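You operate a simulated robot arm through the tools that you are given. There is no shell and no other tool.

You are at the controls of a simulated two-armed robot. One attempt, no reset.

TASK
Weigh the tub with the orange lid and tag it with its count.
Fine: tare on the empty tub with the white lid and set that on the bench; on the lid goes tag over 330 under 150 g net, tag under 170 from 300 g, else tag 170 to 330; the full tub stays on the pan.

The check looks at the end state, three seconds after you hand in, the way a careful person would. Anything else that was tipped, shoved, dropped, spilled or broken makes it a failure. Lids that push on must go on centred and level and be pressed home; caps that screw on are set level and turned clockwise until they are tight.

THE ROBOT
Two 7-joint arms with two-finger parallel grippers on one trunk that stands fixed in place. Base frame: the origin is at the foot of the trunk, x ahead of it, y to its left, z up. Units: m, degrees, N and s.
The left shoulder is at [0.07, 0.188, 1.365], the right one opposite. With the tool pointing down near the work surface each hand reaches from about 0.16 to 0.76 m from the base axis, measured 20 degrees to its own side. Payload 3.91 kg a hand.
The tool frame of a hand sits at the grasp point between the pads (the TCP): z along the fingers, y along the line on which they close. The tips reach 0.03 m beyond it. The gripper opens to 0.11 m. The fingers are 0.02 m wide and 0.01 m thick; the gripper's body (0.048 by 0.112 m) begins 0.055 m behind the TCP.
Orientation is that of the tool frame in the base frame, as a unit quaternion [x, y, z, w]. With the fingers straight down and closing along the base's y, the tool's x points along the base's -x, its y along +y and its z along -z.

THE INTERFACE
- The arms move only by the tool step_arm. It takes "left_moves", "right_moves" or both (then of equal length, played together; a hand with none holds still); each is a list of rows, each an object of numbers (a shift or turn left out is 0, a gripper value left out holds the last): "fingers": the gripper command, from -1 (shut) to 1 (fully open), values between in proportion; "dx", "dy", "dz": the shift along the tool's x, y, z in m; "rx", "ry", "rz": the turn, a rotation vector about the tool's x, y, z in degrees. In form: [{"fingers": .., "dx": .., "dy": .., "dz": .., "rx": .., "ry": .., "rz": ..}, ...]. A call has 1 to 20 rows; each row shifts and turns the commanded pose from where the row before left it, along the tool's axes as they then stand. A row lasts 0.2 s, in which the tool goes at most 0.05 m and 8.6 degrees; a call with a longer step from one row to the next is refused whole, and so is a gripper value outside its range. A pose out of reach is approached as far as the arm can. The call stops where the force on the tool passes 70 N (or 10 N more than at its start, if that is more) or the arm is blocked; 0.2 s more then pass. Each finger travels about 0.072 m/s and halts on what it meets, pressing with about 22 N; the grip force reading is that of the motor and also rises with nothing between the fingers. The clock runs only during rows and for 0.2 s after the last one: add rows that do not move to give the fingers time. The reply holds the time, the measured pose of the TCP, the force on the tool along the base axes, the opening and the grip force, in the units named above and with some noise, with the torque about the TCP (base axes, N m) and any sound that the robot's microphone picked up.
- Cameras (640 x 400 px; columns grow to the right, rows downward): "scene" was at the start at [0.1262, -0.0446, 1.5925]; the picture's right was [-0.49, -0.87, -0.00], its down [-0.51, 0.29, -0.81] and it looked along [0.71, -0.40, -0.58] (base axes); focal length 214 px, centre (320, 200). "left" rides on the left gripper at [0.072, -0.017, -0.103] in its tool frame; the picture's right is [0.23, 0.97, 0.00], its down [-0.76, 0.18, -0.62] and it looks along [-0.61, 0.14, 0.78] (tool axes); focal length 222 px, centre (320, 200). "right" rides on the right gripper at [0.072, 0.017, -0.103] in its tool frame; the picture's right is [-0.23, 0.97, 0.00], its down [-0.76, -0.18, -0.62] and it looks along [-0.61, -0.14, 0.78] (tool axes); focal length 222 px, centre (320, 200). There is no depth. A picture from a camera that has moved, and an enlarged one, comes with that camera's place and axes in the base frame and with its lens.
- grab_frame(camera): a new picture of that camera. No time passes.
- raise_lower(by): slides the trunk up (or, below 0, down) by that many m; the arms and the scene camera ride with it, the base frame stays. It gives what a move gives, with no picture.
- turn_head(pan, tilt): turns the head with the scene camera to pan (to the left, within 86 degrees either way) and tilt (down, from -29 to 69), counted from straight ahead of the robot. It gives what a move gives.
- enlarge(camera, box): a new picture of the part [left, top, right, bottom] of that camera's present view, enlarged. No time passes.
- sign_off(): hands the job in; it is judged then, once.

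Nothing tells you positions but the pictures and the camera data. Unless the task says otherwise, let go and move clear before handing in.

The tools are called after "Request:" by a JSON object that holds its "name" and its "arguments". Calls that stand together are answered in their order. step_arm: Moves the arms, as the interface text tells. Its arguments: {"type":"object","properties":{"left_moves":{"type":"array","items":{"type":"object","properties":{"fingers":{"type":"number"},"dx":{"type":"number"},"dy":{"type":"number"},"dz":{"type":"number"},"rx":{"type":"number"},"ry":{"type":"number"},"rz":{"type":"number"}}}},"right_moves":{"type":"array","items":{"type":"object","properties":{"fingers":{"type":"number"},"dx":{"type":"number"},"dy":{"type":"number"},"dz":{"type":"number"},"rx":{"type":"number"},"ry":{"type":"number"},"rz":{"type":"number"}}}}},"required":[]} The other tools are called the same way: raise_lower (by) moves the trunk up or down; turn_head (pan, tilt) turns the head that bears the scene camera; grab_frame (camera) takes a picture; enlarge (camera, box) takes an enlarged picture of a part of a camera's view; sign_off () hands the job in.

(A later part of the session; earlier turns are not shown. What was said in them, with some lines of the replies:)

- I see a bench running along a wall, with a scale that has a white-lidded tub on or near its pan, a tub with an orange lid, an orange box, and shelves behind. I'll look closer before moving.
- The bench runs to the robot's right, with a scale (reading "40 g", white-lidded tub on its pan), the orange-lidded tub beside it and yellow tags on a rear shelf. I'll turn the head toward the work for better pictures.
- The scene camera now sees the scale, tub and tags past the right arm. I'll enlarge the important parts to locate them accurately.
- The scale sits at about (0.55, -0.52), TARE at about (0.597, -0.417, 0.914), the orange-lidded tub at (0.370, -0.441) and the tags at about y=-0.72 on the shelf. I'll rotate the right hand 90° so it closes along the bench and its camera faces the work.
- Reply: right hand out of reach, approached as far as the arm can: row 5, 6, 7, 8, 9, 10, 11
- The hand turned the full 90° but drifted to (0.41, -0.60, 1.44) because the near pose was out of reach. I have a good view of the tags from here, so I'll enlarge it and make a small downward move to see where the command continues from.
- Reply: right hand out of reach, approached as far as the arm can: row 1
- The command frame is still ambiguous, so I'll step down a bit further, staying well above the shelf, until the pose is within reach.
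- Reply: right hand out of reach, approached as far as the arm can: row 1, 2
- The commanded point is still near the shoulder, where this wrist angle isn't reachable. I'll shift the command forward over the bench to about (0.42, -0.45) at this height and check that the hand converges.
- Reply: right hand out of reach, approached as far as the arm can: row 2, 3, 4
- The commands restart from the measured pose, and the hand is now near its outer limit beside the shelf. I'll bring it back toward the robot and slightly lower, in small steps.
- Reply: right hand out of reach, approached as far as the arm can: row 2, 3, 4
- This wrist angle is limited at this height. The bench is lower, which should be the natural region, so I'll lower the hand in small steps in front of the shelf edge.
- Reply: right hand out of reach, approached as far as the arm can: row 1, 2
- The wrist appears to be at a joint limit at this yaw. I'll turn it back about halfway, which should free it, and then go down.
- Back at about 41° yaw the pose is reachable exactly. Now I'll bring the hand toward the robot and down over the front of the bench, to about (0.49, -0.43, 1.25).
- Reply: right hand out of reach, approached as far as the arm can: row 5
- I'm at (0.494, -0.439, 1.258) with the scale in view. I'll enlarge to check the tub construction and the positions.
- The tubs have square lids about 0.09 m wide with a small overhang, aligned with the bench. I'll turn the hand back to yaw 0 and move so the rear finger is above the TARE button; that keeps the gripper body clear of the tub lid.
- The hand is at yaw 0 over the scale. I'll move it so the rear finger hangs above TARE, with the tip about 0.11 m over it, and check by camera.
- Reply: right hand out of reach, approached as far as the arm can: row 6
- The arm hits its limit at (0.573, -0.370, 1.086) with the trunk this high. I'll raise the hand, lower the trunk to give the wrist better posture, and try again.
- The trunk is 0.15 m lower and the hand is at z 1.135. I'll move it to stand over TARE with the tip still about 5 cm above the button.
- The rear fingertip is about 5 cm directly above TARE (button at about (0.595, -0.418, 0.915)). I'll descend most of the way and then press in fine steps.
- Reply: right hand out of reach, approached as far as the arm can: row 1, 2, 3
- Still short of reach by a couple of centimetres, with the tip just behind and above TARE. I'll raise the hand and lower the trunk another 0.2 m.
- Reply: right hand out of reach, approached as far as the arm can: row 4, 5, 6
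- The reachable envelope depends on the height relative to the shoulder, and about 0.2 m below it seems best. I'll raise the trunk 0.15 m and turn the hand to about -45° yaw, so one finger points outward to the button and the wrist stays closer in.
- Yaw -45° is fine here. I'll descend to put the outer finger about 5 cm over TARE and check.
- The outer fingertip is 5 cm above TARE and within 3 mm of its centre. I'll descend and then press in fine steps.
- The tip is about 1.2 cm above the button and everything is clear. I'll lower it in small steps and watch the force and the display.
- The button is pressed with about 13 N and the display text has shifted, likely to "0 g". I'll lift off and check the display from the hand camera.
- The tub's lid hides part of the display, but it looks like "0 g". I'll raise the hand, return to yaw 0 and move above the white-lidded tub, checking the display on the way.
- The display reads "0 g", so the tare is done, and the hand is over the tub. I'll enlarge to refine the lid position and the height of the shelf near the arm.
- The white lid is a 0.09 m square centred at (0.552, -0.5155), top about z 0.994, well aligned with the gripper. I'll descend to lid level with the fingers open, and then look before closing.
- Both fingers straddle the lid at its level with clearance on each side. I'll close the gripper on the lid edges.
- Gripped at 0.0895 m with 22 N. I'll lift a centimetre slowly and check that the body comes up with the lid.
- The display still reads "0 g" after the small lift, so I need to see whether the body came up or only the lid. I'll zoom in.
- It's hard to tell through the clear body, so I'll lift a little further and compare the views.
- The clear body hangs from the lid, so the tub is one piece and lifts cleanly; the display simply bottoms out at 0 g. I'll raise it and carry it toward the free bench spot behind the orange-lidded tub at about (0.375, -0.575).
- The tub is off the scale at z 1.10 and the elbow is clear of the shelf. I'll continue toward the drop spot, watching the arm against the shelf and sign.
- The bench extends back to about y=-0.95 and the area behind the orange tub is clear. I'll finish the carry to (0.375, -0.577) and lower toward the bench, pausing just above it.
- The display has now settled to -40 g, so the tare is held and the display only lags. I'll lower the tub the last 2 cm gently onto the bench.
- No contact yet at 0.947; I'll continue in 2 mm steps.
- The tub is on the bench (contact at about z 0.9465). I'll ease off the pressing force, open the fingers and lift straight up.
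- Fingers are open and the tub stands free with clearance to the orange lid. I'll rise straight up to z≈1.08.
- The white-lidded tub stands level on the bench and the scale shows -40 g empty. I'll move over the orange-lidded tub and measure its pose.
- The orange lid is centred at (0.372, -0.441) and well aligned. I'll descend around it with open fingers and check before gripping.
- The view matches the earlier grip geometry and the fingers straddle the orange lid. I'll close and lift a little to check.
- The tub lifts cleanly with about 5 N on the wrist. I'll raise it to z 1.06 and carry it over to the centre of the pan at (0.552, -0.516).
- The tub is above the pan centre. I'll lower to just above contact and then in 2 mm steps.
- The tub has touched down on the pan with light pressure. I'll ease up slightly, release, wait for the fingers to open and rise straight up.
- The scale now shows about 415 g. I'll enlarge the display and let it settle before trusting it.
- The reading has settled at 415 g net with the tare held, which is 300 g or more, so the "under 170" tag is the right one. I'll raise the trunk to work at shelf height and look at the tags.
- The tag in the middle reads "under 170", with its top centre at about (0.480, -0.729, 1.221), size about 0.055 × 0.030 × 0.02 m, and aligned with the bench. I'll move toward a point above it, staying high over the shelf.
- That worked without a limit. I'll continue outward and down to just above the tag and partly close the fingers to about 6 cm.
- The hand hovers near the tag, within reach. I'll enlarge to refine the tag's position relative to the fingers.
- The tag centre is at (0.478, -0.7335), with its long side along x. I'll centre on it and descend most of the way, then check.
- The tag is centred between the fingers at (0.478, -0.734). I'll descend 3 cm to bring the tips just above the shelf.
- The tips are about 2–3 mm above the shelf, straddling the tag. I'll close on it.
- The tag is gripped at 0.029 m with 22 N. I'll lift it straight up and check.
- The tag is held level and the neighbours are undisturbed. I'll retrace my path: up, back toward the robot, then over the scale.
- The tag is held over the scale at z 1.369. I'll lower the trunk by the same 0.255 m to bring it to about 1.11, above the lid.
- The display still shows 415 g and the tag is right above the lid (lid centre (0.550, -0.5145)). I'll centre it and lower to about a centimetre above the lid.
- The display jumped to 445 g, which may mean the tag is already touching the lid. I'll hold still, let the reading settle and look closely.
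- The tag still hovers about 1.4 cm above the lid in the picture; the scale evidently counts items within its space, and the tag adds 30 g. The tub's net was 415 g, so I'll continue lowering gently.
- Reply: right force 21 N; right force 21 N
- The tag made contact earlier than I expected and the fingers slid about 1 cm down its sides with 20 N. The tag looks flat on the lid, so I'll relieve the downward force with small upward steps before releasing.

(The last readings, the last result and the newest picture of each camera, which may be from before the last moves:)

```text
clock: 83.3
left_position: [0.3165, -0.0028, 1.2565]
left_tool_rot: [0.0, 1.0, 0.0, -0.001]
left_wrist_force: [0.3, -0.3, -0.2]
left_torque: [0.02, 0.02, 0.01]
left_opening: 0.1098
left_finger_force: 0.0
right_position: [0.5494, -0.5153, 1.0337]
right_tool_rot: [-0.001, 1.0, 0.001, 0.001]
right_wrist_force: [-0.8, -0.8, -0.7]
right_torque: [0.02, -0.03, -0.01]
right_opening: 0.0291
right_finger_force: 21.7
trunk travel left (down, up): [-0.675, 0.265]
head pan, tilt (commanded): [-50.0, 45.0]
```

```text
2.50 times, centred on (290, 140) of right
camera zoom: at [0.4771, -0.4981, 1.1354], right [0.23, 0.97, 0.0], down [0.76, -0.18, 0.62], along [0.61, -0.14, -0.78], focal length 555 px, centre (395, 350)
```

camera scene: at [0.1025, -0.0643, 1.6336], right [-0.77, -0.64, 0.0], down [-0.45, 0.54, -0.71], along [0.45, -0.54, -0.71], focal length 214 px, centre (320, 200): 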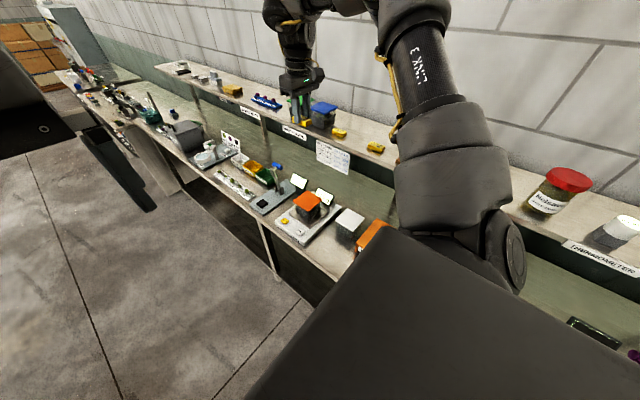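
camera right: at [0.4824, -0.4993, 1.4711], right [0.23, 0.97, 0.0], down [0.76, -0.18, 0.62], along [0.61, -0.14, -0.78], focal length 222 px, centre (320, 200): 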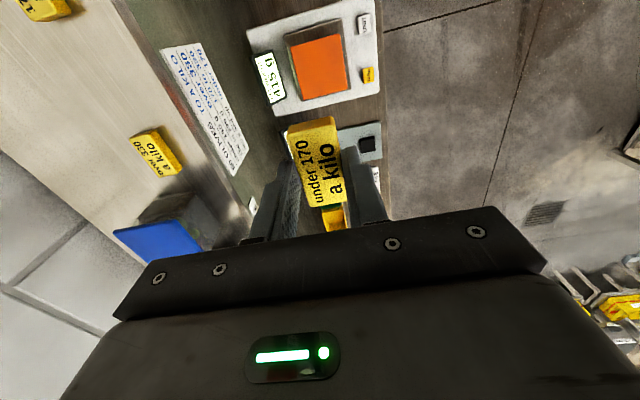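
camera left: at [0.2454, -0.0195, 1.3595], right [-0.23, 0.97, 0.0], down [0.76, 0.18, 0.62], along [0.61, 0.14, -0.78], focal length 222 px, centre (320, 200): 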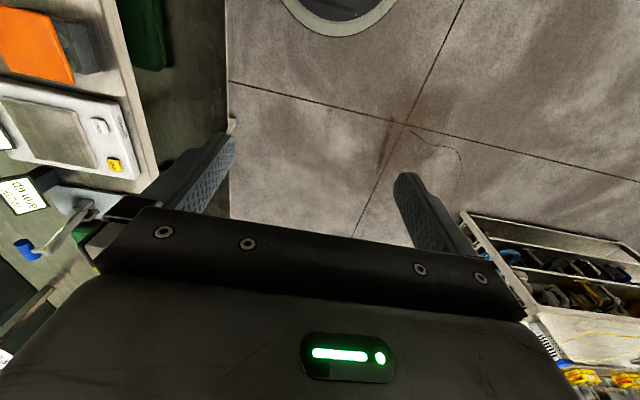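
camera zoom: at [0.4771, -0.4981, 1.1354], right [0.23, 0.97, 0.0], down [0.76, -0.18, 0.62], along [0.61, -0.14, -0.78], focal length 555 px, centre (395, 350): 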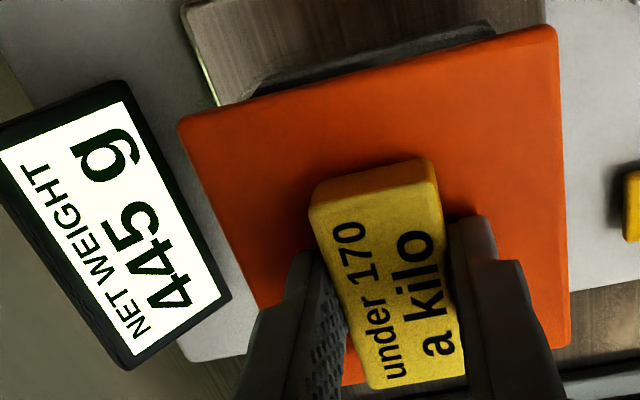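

The force is now about zero, with the tag resting flat on the lid. I'll open the fingers, wait, then rise straight up.

Request:
{"name": "step_arm", "arguments": {"right_moves": [{"fingers": 0.1}, {}, {}, {}]}}

Request:
{"name": "enlarge", "arguments": {"camera": "scene", "box": [290, 120, 340, 165]}}

Request:
{"name": "enlarge", "arguments": {"camera": "right", "box": [180, 60, 400, 220]}}

```text
clock: 84.3
left_position: [0.318, -0.0041, 1.2567]
left_tool_rot: [0.0, 1.0, 0.0, 0.0]
left_wrist_force: [0.1, 0.4, -0.7]
left_torque: [0.05, 0.02, 0.02]
left_opening: 0.1099
left_finger_force: 0.0
right_position: [0.5499, -0.5146, 1.0337]
right_tool_rot: [0.0, 1.0, 0.0, 0.002]
right_wrist_force: [0.6, -0.3, 0.0]
right_torque: [-0.02, 0.0, 0.0]
right_opening: 0.0605
right_finger_force: 0.1
trunk travel left (down, up): [-0.675, 0.265]
head pan, tilt (commanded): [-50.0, 45.0]
```

```text
8.89 times, centred on (315, 142) of scene
camera zoom: at [0.1022, -0.0639, 1.3786], right [-0.77, -0.64, 0.0], down [-0.45, 0.54, -0.71], along [0.45, -0.54, -0.71], focal length 1906 px, centre (364, 711)
```

zoom: 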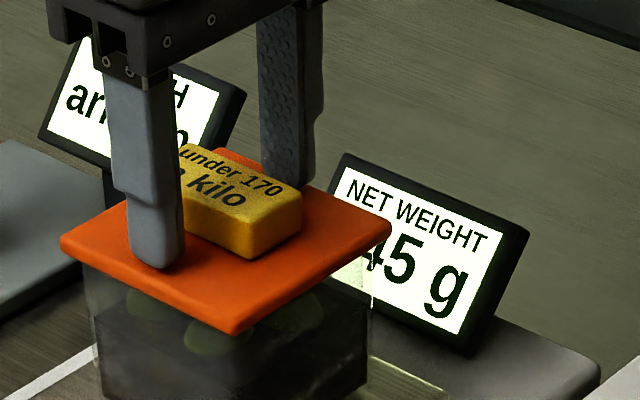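

```text
2.50 times, centred on (290, 140) of right
camera zoom: at [0.4774, -0.4979, 1.1359], right [0.23, 0.97, 0.0], down [0.76, -0.18, 0.63], along [0.61, -0.14, -0.78], focal length 555 px, centre (395, 350)
```

zoom: 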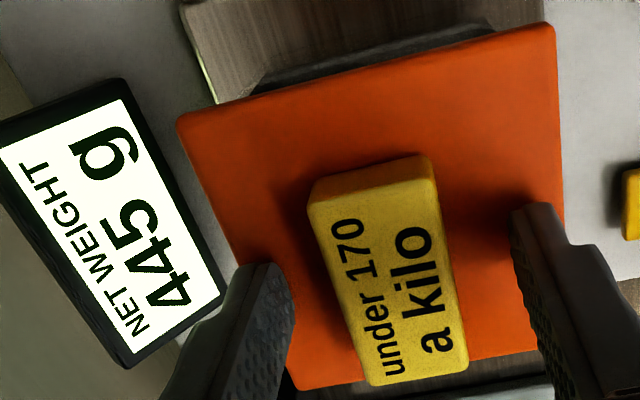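

The tag lies flat and near the centre of the orange lid, clear of the fingers. I'll rise straight up, well clear.

Request:
{"name": "step_arm", "arguments": {"right_moves": [{"dz": -0.015}, {"dz": -0.03}, {"dz": -0.04}, {}]}}

Request:
{"name": "enlarge", "arguments": {"camera": "scene", "box": [280, 110, 350, 180]}}

Request:
{"name": "grab_frame", "arguments": {"camera": "right"}}

```text
clock: 85.3
left_position: [0.3165, -0.0033, 1.2568]
left_tool_rot: [0.0, 1.0, 0.0, 0.0]
left_wrist_force: [-0.1, -0.8, -0.1]
left_torque: [-0.04, 0.01, 0.02]
left_opening: 0.11
left_finger_force: 0.1
right_position: [0.5487, -0.5137, 1.1182]
right_tool_rot: [-0.001, 1.0, 0.001, 0.002]
right_wrist_force: [0.7, -0.4, 0.1]
right_torque: [0.03, 0.0, 0.01]
right_opening: 0.0605
right_finger_force: 0.0
trunk travel left (down, up): [-0.675, 0.265]
head pan, tilt (commanded): [-50.0, 45.0]
```

```text
5.71 times, centred on (315, 145) of scene
camera zoom: at [0.1026, -0.0646, 1.3785], right [-0.77, -0.64, 0.0], down [-0.45, 0.54, -0.71], along [0.45, -0.54, -0.71], focal length 1226 px, centre (349, 514)
```

zoom: 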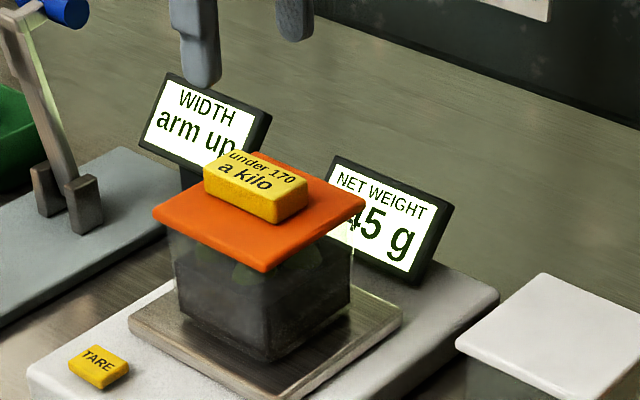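

```text
taken
camera right: at [0.4762, -0.4968, 1.2198], right [0.23, 0.97, 0.0], down [0.76, -0.18, 0.62], along [0.61, -0.14, -0.78], focal length 222 px, centre (320, 200)
```

right: 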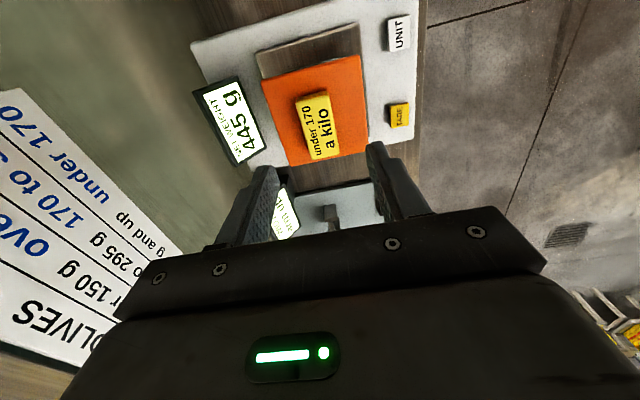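

The tag lies centred on the orange lid with the tub on the pan. I'll move the hand clear toward the robot, then inspect the whole scene.

Request:
{"name": "step_arm", "arguments": {"right_moves": [{"dz": -0.03}, {"dy": 0.03, "dx": 0.01}, {"dy": 0.03, "dx": 0.02}, {"dy": 0.03, "dx": 0.02}, {"dy": 0.03, "dx": 0.02}, {}]}}

Request:
{"name": "grab_frame", "arguments": {"camera": "scene"}}

Request:
{"name": "enlarge", "arguments": {"camera": "scene", "box": [240, 100, 440, 240]}}

Request:
{"name": "grab_frame", "arguments": {"camera": "right"}}

```text
clock: 86.8
left_position: [0.3161, -0.0039, 1.2564]
left_tool_rot: [0.001, 1.0, 0.0, 0.0]
left_wrist_force: [-0.7, 0.5, -0.5]
left_torque: [-0.01, 0.02, 0.02]
left_opening: 0.11
left_finger_force: 0.0
right_position: [0.4785, -0.3971, 1.1458]
right_tool_rot: [0.0, 1.0, 0.001, 0.001]
right_wrist_force: [0.2, 0.2, 0.3]
right_torque: [0.02, 0.03, 0.04]
right_opening: 0.0604
right_finger_force: 0.0
trunk travel left (down, up): [-0.675, 0.265]
head pan, tilt (commanded): [-50.0, 45.0]
```

```text
taken
camera scene: at [0.1026, -0.0643, 1.3785], right [-0.77, -0.64, 0.0], down [-0.45, 0.54, -0.71], along [0.45, -0.54, -0.71], focal length 214 px, centre (320, 200)
```

scene: 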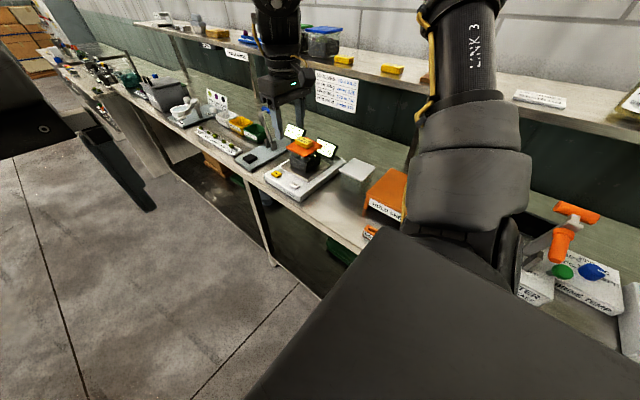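

```text
2.86 times, centred on (340, 170) of scene
camera zoom: at [0.1026, -0.0643, 1.3785], right [-0.77, -0.64, 0.0], down [-0.45, 0.54, -0.71], along [0.45, -0.54, -0.71], focal length 613 px, centre (263, 286)
```

zoom: 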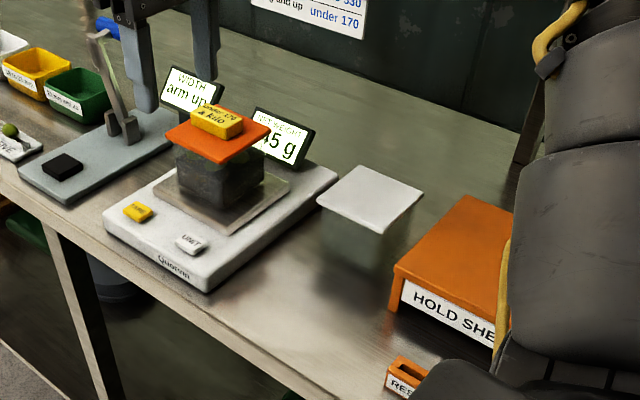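

```text
taken
camera right: at [0.4065, -0.3797, 1.2492], right [0.23, 0.97, 0.0], down [0.76, -0.18, 0.62], along [0.61, -0.14, -0.78], focal length 222 px, centre (320, 200)
```

right: 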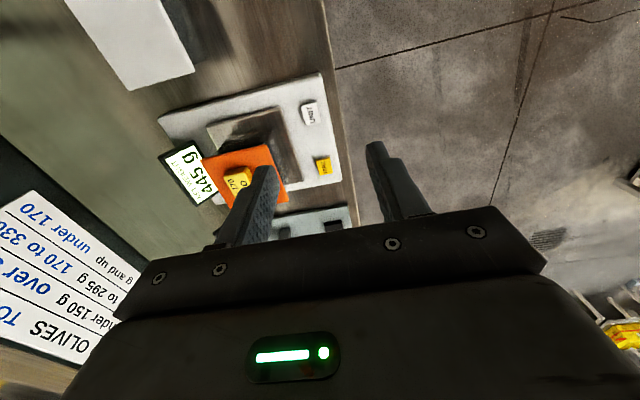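

The end state looks right: the tagged tub is on the pan, the white-lidded tub is on the bench and the other tags are undisturbed. I'll take one last look further right to be sure the arm disturbed nothing there.

Request:
{"name": "turn_head", "arguments": {"pan": -75, "tilt": 35}}

Request:
{"name": "grab_frame", "arguments": {"camera": "scene"}}

Request:
{"name": "turn_head", "arguments": {"pan": -40, "tilt": 40}}

Request:
{"name": "grab_frame", "arguments": {"camera": "scene"}}

Request:
{"name": "enlarge", "arguments": {"camera": "scene", "box": [280, 120, 480, 260]}}

```text
clock: 87.6
left_position: [0.3159, -0.0033, 1.2562]
left_tool_rot: [0.0, 1.0, 0.0, 0.0]
left_wrist_force: [0.1, 0.0, 0.0]
left_torque: [0.01, 0.03, -0.03]
left_opening: 0.1098
left_finger_force: 0.1
right_position: [0.4781, -0.3968, 1.1483]
right_tool_rot: [0.0, 1.0, 0.0, 0.001]
right_wrist_force: [0.6, -0.1, 0.1]
right_torque: [0.0, -0.01, 0.0]
right_opening: 0.0606
right_finger_force: 0.0
trunk travel left (down, up): [-0.675, 0.265]
head pan, tilt (commanded): [-75.0, 35.0]
```

```text
taken
camera scene: at [0.0726, -0.0864, 1.3934], right [-0.97, -0.26, 0.0], down [-0.15, 0.55, -0.82], along [0.21, -0.79, -0.57], focal length 214 px, centre (320, 200)
```

scene: 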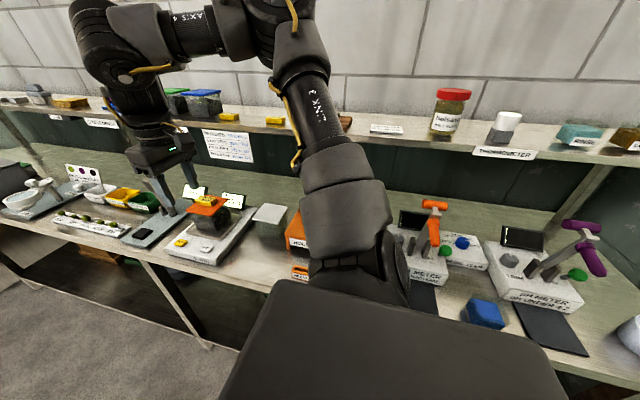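

```text
clock: 88.7
left_position: [0.3164, -0.0046, 1.2571]
left_tool_rot: [0.0, 1.0, 0.0, 0.0]
left_wrist_force: [0.6, -0.2, -0.2]
left_torque: [0.0, 0.0, 0.02]
left_opening: 0.1099
left_finger_force: 0.0
right_position: [0.4785, -0.3957, 1.1475]
right_tool_rot: [0.0, 1.0, 0.001, 0.002]
right_wrist_force: [-0.9, -0.3, 1.0]
right_torque: [0.0, -0.03, 0.0]
right_opening: 0.0605
right_finger_force: 0.1
trunk travel left (down, up): [-0.675, 0.265]
head pan, tilt (commanded): [-40.0, 40.0]
```

```text
taken
camera scene: at [0.1149, -0.0563, 1.3859], right [-0.64, -0.77, 0.0], down [-0.49, 0.41, -0.77], along [0.59, -0.49, -0.64], focal length 214 px, centre (320, 200)
```

scene: 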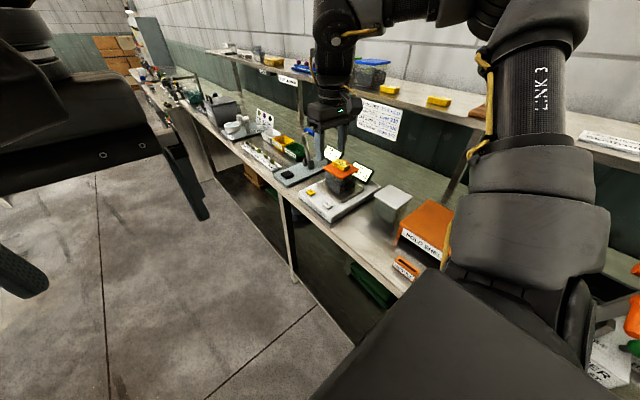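

```text
2.86 times, centred on (380, 190) of scene
camera zoom: at [0.1149, -0.0563, 1.3859], right [-0.64, -0.77, 0.0], down [-0.49, 0.41, -0.77], along [0.59, -0.49, -0.64], focal length 613 px, centre (149, 229)
```

zoom: 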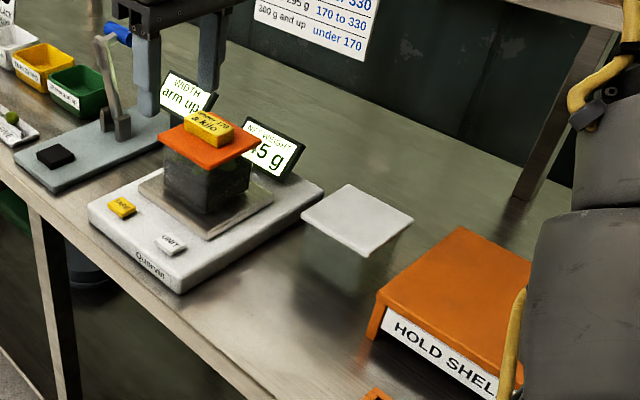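

The orange-lidded tub is on the pan with the "under 170" tag flat on its lid, after weighing 415 g net against the white-lidded tub. That empty tub stands on the bench, nothing else has moved and the hand is clear, so I'm handing in.

Request:
{"name": "sign_off", "arguments": {}}

```text
The job is handed in.
```

I handed the job in. The orange-lidded tub weighed 415 g net and carries the "under 170" tag flat on its lid, still on the pan.

- **Tare:** I pressed TARE with the empty white-lidded tub on the pan. The display went from 40 g to 0 g, and read -40 g once that tub was off.
- **White-lidded tub:** it stands on the bench behind where the orange-lidded tub was.
- **Reading now on the scale:** it shows 445 g, because the tag adds 30 g on top of the tub.
- **Tag placement:** the tag touched the lid sooner than I expected. The fingers slid down its sides with about 20 N before I eased off and let go. It lies flat and near the centre of the lid.

In the last pictures the other two tags and the nearby items looked undisturbed. The right hand was open and clear of everything.
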